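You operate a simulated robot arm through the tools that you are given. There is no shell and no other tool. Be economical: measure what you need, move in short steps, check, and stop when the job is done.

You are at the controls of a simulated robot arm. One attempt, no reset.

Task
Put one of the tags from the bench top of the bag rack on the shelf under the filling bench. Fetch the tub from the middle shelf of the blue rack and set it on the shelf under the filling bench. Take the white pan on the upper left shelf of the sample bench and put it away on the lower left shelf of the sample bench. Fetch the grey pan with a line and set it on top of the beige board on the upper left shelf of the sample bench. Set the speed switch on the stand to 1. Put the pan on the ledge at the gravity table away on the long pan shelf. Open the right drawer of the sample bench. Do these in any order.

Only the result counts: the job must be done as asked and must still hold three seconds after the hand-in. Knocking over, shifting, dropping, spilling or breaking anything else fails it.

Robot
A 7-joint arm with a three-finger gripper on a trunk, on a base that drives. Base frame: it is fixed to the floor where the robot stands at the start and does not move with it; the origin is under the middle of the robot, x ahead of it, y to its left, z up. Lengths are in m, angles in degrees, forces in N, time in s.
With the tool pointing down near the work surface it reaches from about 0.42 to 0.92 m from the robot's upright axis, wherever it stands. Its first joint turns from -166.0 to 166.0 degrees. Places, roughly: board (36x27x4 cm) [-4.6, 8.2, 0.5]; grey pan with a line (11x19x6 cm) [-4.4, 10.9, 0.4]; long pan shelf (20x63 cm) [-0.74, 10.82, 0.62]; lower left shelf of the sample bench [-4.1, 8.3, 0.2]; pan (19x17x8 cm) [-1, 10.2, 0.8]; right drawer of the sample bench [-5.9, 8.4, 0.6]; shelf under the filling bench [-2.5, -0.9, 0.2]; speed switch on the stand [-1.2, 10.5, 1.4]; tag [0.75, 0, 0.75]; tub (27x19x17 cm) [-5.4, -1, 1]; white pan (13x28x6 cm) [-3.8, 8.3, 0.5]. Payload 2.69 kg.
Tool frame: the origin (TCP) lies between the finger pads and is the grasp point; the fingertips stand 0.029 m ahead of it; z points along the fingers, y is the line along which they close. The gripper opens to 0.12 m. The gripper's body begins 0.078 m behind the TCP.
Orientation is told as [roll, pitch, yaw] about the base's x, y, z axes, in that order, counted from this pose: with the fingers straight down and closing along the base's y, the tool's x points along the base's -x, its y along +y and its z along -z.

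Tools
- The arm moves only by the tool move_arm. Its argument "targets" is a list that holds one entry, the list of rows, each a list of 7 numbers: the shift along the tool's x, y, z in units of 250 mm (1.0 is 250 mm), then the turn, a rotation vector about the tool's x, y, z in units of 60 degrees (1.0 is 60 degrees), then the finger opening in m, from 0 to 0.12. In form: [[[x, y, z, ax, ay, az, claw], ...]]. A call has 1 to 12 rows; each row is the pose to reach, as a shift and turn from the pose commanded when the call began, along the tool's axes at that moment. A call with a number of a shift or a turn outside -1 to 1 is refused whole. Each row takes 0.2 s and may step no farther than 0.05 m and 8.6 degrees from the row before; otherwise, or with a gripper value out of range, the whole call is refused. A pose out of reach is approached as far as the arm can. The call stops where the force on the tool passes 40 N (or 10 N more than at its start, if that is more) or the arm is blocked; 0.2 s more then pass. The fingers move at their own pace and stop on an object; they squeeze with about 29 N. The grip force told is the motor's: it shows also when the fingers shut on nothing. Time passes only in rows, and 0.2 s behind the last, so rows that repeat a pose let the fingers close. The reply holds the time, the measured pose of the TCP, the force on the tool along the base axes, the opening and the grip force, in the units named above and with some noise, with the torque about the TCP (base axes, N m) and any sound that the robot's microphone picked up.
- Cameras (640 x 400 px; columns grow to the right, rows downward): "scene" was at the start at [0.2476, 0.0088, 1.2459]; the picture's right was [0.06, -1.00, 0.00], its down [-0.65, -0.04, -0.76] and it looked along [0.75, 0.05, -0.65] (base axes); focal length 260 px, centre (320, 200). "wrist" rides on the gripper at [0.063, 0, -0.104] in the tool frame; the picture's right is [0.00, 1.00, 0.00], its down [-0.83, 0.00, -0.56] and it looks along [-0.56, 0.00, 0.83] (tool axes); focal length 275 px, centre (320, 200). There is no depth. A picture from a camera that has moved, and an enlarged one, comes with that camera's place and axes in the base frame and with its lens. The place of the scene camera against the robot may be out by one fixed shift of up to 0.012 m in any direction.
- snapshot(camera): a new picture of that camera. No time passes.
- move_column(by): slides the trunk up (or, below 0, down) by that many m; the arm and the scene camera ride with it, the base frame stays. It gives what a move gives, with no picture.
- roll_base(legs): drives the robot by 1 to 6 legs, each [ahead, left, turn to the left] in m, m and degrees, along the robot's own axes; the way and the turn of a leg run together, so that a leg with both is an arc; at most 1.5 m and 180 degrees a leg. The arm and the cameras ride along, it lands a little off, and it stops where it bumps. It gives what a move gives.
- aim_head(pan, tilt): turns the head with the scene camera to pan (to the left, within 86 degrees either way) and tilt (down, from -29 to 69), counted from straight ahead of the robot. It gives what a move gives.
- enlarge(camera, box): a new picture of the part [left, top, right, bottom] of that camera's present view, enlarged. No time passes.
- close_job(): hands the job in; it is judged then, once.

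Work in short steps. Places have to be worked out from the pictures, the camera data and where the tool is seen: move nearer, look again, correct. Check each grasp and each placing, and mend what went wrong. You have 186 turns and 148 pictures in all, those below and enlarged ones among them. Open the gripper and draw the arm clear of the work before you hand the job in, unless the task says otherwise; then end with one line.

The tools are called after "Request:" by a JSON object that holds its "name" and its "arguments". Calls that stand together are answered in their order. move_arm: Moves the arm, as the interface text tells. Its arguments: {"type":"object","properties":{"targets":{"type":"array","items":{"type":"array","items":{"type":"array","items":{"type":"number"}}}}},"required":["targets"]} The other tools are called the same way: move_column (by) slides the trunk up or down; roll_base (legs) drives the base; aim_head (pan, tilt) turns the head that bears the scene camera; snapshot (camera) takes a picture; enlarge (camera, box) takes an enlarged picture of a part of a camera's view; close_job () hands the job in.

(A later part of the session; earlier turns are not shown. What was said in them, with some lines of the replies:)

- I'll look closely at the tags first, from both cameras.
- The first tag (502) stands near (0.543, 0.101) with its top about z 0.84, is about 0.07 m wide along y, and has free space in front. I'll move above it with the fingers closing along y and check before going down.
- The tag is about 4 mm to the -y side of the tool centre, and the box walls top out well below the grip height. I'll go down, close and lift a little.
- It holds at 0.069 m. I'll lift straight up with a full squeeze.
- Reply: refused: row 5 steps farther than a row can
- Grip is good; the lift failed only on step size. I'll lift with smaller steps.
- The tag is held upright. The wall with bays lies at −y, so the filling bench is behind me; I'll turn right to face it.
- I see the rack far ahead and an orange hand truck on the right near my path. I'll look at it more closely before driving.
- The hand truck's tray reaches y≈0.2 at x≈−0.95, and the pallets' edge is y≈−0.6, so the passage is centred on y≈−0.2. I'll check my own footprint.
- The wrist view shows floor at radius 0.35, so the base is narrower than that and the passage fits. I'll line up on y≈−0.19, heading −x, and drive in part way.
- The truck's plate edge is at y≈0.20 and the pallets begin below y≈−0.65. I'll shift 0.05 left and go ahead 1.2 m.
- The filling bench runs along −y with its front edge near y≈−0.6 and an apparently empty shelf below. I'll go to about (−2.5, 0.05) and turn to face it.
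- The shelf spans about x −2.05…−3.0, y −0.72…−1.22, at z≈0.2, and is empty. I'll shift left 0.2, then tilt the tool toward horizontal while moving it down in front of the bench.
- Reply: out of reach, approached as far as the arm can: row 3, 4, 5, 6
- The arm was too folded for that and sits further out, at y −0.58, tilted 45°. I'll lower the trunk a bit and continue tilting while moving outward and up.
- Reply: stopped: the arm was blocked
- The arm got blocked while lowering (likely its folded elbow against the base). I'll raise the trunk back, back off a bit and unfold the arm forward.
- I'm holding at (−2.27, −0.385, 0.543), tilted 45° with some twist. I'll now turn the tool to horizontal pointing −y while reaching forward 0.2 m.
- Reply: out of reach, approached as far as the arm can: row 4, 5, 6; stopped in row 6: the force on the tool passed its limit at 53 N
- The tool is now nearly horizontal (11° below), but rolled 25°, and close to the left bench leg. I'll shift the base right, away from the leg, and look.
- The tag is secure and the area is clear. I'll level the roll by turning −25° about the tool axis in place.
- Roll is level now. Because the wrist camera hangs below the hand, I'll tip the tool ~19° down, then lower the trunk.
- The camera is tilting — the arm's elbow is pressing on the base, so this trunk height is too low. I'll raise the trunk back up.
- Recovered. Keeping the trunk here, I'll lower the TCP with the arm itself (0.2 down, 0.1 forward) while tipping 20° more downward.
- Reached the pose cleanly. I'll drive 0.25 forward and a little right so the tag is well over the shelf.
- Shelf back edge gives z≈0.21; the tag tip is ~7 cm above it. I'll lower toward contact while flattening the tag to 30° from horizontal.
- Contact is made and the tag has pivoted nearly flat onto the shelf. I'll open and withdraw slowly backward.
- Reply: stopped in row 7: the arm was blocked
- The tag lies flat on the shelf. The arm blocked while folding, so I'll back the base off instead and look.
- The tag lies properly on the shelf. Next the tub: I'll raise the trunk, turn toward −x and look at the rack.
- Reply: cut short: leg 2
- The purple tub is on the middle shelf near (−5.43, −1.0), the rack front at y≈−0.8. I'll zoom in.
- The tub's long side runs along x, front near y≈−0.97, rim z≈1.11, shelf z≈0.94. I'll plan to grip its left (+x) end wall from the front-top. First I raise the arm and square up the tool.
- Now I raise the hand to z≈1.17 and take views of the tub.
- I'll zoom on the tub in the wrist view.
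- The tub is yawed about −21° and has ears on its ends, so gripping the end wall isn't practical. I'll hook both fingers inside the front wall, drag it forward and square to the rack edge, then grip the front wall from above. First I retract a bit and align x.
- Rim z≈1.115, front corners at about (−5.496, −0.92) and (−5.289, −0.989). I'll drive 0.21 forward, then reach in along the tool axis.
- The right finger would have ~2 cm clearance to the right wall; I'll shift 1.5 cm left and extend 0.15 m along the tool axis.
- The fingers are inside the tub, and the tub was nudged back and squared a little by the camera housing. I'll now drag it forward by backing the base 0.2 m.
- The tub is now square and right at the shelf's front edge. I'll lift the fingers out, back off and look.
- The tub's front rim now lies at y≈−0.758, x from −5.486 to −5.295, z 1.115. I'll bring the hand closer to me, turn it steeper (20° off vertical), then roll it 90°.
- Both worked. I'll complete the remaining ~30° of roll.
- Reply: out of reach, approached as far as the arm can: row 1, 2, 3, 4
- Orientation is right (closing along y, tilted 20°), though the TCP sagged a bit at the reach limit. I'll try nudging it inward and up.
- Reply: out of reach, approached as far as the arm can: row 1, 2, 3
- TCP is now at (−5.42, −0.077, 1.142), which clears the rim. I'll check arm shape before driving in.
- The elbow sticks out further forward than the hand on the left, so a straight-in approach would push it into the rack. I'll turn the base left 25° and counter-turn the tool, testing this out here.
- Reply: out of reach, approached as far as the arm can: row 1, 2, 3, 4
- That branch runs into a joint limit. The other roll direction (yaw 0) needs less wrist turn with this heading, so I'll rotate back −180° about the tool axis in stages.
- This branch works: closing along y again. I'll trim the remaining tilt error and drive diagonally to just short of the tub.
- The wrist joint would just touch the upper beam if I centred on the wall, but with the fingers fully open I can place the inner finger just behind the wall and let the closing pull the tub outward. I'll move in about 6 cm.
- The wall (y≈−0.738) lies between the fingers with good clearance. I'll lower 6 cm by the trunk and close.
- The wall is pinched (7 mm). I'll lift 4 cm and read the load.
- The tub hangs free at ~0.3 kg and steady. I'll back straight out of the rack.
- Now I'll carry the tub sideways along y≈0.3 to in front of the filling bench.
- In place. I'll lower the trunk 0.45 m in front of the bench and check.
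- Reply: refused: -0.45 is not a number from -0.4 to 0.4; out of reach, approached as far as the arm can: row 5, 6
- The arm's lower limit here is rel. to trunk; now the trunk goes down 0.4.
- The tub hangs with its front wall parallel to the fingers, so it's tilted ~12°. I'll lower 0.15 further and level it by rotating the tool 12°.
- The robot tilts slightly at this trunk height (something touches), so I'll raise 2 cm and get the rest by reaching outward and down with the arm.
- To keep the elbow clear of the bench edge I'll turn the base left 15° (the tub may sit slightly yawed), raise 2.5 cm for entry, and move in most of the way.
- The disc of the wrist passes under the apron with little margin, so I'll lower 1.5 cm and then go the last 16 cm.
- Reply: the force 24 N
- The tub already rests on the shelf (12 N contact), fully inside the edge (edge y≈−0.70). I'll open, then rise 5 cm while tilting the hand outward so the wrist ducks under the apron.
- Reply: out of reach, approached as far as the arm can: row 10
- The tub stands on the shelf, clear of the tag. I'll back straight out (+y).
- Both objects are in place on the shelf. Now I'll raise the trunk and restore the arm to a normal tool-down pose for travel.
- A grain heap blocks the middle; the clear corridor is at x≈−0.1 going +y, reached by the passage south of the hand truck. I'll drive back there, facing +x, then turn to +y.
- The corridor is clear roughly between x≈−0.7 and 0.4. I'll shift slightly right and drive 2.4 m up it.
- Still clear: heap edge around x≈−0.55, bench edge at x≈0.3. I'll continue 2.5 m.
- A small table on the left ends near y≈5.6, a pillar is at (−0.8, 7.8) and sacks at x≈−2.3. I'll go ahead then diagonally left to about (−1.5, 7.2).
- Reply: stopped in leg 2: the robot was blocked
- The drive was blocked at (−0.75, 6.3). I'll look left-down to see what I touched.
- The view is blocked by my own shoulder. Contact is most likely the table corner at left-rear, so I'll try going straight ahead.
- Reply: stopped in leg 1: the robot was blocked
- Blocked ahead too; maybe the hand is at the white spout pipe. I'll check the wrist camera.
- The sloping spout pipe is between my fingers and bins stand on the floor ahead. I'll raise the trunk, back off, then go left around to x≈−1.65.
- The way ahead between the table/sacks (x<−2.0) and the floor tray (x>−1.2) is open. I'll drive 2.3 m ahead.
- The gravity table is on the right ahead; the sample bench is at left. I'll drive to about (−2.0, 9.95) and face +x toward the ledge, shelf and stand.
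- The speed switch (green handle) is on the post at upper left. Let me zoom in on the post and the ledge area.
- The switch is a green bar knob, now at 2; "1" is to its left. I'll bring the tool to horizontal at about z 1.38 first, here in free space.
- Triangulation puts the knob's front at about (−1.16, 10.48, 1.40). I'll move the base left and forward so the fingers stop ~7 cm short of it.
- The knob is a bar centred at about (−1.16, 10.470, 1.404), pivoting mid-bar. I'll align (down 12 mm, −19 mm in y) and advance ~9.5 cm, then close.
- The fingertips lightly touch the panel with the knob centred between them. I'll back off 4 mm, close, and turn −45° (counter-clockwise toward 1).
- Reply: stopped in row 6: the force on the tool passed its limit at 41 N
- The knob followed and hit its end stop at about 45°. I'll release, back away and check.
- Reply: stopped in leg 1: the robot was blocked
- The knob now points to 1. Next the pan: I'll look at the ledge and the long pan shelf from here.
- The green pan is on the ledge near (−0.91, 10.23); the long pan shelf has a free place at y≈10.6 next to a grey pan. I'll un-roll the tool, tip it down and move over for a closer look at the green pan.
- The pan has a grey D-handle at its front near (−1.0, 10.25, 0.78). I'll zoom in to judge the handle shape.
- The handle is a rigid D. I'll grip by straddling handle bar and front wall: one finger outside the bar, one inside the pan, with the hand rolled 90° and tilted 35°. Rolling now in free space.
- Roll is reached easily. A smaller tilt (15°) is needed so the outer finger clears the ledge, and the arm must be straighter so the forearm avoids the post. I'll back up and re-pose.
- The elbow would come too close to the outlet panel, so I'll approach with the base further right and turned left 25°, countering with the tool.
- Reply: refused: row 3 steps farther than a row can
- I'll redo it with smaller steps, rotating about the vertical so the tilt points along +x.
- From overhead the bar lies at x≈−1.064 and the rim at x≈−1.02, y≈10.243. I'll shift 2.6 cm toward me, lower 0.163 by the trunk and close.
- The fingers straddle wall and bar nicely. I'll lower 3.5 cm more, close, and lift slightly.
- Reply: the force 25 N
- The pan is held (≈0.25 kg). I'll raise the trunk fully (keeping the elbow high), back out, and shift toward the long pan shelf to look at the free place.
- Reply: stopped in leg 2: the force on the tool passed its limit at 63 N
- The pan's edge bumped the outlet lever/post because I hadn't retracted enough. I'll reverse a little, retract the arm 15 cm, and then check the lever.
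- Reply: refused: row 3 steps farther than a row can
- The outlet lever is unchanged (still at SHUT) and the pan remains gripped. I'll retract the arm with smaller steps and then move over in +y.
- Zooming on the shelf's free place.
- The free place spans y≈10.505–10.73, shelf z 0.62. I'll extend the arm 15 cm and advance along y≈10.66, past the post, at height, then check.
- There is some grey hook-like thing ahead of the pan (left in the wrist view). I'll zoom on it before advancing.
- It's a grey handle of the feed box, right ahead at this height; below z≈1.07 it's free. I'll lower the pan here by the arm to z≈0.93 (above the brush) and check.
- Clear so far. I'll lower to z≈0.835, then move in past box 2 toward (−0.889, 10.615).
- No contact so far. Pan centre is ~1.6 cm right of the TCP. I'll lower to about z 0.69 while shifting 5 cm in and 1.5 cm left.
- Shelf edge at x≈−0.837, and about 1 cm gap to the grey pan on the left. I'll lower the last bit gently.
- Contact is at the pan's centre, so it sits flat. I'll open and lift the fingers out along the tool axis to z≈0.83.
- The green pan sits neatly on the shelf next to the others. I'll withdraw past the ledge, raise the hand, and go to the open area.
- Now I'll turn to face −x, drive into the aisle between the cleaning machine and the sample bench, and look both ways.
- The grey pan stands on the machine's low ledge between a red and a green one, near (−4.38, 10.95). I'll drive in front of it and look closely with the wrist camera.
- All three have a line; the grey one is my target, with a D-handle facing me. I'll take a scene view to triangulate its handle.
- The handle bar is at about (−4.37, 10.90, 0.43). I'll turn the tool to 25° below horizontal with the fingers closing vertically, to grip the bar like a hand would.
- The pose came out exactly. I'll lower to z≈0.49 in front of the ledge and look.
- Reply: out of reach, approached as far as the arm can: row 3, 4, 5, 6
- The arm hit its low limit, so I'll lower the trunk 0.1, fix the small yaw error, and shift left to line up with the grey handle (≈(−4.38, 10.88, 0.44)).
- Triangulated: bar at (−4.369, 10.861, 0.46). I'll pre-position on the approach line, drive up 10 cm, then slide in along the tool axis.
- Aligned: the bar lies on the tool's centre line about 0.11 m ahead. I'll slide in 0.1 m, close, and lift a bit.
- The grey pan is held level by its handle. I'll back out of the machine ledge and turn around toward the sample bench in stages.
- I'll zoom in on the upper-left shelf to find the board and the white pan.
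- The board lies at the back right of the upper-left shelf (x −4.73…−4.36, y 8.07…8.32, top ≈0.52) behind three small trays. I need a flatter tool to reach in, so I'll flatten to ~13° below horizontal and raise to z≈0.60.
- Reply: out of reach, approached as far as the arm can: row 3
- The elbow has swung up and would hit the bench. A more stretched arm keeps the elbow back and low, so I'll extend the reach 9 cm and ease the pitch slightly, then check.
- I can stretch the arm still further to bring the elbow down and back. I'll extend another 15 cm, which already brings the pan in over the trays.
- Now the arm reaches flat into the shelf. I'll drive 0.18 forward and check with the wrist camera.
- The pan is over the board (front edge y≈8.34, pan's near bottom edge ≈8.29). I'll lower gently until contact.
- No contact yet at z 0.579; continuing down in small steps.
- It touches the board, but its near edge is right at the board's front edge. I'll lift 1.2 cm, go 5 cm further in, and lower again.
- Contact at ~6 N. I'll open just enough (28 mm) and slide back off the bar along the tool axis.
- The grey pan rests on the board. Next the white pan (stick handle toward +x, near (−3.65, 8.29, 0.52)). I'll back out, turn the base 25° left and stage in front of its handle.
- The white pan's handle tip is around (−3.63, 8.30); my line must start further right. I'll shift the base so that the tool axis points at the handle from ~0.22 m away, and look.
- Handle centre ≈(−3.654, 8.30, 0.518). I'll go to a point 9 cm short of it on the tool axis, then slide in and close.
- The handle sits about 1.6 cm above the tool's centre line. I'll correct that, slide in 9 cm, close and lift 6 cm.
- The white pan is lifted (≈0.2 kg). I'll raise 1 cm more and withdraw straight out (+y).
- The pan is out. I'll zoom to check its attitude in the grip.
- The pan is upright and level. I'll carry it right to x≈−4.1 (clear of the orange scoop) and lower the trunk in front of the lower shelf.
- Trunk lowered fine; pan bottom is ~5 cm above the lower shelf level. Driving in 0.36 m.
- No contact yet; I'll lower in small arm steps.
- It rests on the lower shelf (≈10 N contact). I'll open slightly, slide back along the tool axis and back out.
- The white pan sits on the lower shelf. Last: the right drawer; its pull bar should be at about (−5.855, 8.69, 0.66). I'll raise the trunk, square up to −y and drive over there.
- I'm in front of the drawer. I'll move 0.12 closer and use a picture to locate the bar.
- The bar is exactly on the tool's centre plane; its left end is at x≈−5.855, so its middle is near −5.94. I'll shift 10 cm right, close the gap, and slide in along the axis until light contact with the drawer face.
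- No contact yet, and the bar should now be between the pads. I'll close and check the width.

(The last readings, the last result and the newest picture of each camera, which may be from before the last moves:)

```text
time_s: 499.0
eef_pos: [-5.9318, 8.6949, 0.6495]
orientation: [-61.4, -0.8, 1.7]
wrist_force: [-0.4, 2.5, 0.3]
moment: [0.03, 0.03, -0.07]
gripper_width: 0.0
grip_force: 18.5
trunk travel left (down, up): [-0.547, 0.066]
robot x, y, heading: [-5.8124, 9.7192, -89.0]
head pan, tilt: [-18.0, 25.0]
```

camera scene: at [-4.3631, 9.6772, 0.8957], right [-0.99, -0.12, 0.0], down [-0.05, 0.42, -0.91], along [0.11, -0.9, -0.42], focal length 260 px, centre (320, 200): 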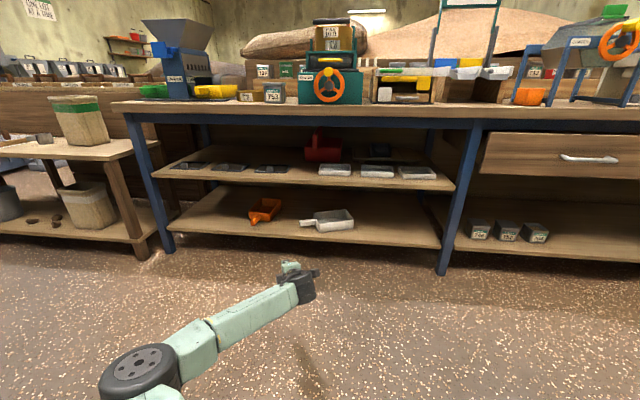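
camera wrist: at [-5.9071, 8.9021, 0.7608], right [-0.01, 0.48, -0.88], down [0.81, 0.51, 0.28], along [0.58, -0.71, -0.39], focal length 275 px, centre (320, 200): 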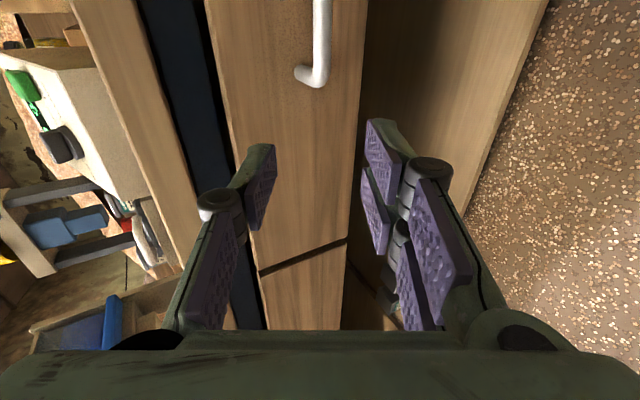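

Closed on nothing — the bar is still ahead. I'll reopen and advance further along the axis with force watch.

Request:
{"name": "move_arm", "arguments": {"targets": [[[0, 0, -0.06, 0, 0, 0, 0.05], [0, 0, -0.06, 0, 0, 0, 0.05], [0, 0, 0.04, 0, 0, 0, 0.05], [0, 0, 0.1, 0, 0, 0, 0.05], [0, 0, 0.15, 0, 0, 0, 0.05]]]}}

Request:
{"name": "move_arm", "arguments": {"targets": [[[0, 0, 0, 0, 0, 0, 0.02], [0, 0, 0, 0, 0, 0, 0.0], [0, 0, 0, 0, 0, 0, 0.0], [0, 0, 0, 0, 0, 0, 0.0]]]}}

```text
time_s: 500.2
eef_pos: [-5.9325, 8.6614, 0.6302]
orientation: [-61.4, -0.8, 1.7]
wrist_force: [0.9, 10.3, 5.5]
moment: [-0.43, 0.1, -0.04]
gripper_width: 0.0526
grip_force: 0.7
trunk travel left (down, up): [-0.547, 0.066]
robot x, y, heading: [-5.8143, 9.7179, -89.2]
head pan, tilt: [-18.0, 25.0]
```

```text
time_s: 501.2
eef_pos: [-5.9306, 8.6598, 0.6276]
orientation: [-61.2, -0.7, 1.7]
wrist_force: [1.3, 6.3, -6.6]
moment: [-0.04, 0.18, 0.23]
gripper_width: 0.0145
grip_force: 29.3
trunk travel left (down, up): [-0.547, 0.066]
robot x, y, heading: [-5.8123, 9.7182, -89.0]
head pan, tilt: [-18.0, 25.0]
```

The bar is gripped (14.5 mm). Pulling the drawer open by backing up 0.25 m.

Request:
{"name": "roll_base", "arguments": {"legs": [[-0.25, 0, 0]]}}

```text
time_s: 503.0
eef_pos: [-5.9305, 8.9088, 0.6277]
orientation: [-61.2, -1.0, 2.1]
wrist_force: [24.2, -2.1, -15.6]
moment: [-0.06, 0.33, -0.4]
gripper_width: 0.0141
grip_force: 41.0
trunk travel left (down, up): [-0.547, 0.066]
robot x, y, heading: [-5.8163, 9.9717, -89.0]
head pan, tilt: [-18.0, 25.0]
```

The drawer came along 0.25 m. I'll pull a little more so it's clearly open.

Request:
{"name": "roll_base", "arguments": {"legs": [[-0.08, 0, 0]]}}

```text
time_s: 504.1
eef_pos: [-5.9303, 8.987, 0.6273]
orientation: [-61.2, -1.0, 2.2]
wrist_force: [9.2, 1.3, -10.0]
moment: [-0.11, 0.25, -0.07]
gripper_width: 0.0142
grip_force: 40.5
trunk travel left (down, up): [-0.547, 0.066]
robot x, y, heading: [-5.8199, 10.046, -88.9]
head pan, tilt: [-18.0, 25.0]
```

Open by ~0.33 m. I'll release, draw the hand back along its axis, and take the final picture.

Request:
{"name": "move_arm", "arguments": {"targets": [[[0, 0, 0, 0, 0, 0, 0.03], [0, 0, 0, 0, 0, 0, 0.045], [0, 0, 0, 0, 0, 0, 0.045], [0, 0, -0.12, 0, 0, 0, 0.045], [0, 0, -0.26, 0, 0, 0, 0.045], [0, 0, -0.4, 0, 0, 0, 0.045], [0, 0, -0.54, 0, 0, 0, 0.05]]]}}

Request:
{"name": "aim_head", "arguments": {"pan": 0, "tilt": 28}}

Request:
{"name": "snapshot", "arguments": {"camera": "scene"}}

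```text
time_s: 505.7
eef_pos: [-5.9359, 9.1051, 0.6934]
orientation: [-61.3, -1.1, 2.2]
wrist_force: [0.2, -0.9, -0.1]
moment: [-0.02, -0.02, 0.0]
gripper_width: 0.0501
grip_force: 0.2
trunk travel left (down, up): [-0.547, 0.066]
robot x, y, heading: [-5.8179, 10.0486, -89.0]
head pan, tilt: [-18.0, 25.0]
```

```text
time_s: 506.5
eef_pos: [-5.9352, 9.1051, 0.6936]
orientation: [-61.3, -1.1, 2.2]
wrist_force: [-0.3, 0.0, 0.4]
moment: [0.0, 0.0, -0.01]
gripper_width: 0.05
grip_force: 0.0
trunk travel left (down, up): [-0.547, 0.066]
robot x, y, heading: [-5.8167, 10.0504, -89.2]
head pan, tilt: [0.0, 28.0]
```

```text
0 pictures are left
camera scene: at [-5.807, 9.8038, 1.3129], right [-1.0, -0.01, 0.0], down [-0.01, 0.47, -0.88], along [0.01, -0.88, -0.47], focal length 260 px, centre (320, 200)
```

scene: 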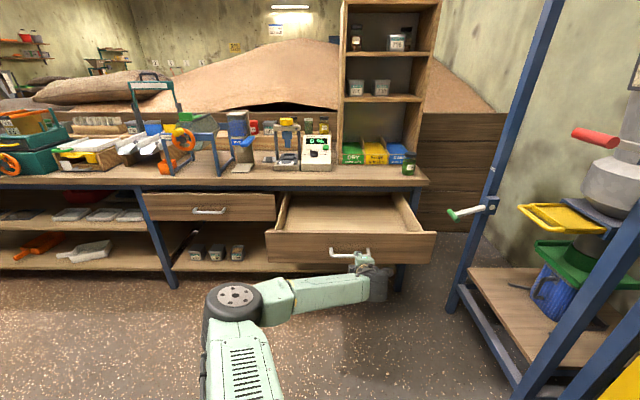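

The right drawer is open. I'll raise the arm clear, open the gripper, and then hand in.

Request:
{"name": "move_column", "arguments": {"by": 0.06}}

Request:
{"name": "move_arm", "arguments": {"targets": [[[0, -0.1, -0.1, 0, 0, 0, 0.06], [0, -0.2, -0.2, 0, 0, 0, 0.08], [0, -0.3, -0.3, 0, 0, 0, 0.1]]]}}

```text
time_s: 507.5
eef_pos: [-5.9348, 9.1047, 0.7532]
orientation: [-61.4, -1.1, 2.2]
wrist_force: [0.2, -0.5, -0.4]
moment: [-0.01, 0.0, -0.01]
gripper_width: 0.05
grip_force: 0.2
trunk travel left (down, up): [-0.607, 0.006]
robot x, y, heading: [-5.8203, 10.0463, -89.2]
head pan, tilt: [0.0, 28.0]
```

```text
time_s: 508.3
eef_pos: [-5.9376, 9.1363, 0.8545]
orientation: [-61.3, -1.0, 2.2]
wrist_force: [-0.1, -0.6, -0.5]
moment: [-0.02, -0.01, -0.01]
gripper_width: 0.0992
grip_force: 0.0
trunk travel left (down, up): [-0.607, 0.006]
robot x, y, heading: [-5.8166, 10.0476, -88.8]
head pan, tilt: [0.0, 28.0]
```

The gripper is open, the arm is clear of the work, and all seven parts are done, so I'm handing in.

Request:
{"name": "close_job", "arguments": {}}

```text
The job is handed in.
```

I did all seven parts and handed the job in; along the way the robot bumped a few things, none of which I saw move: the filling bench (probably its leg), the floor bins by the spout, the end of the cleaning machine, and the outlet lever, which was still at SHUT afterwards.
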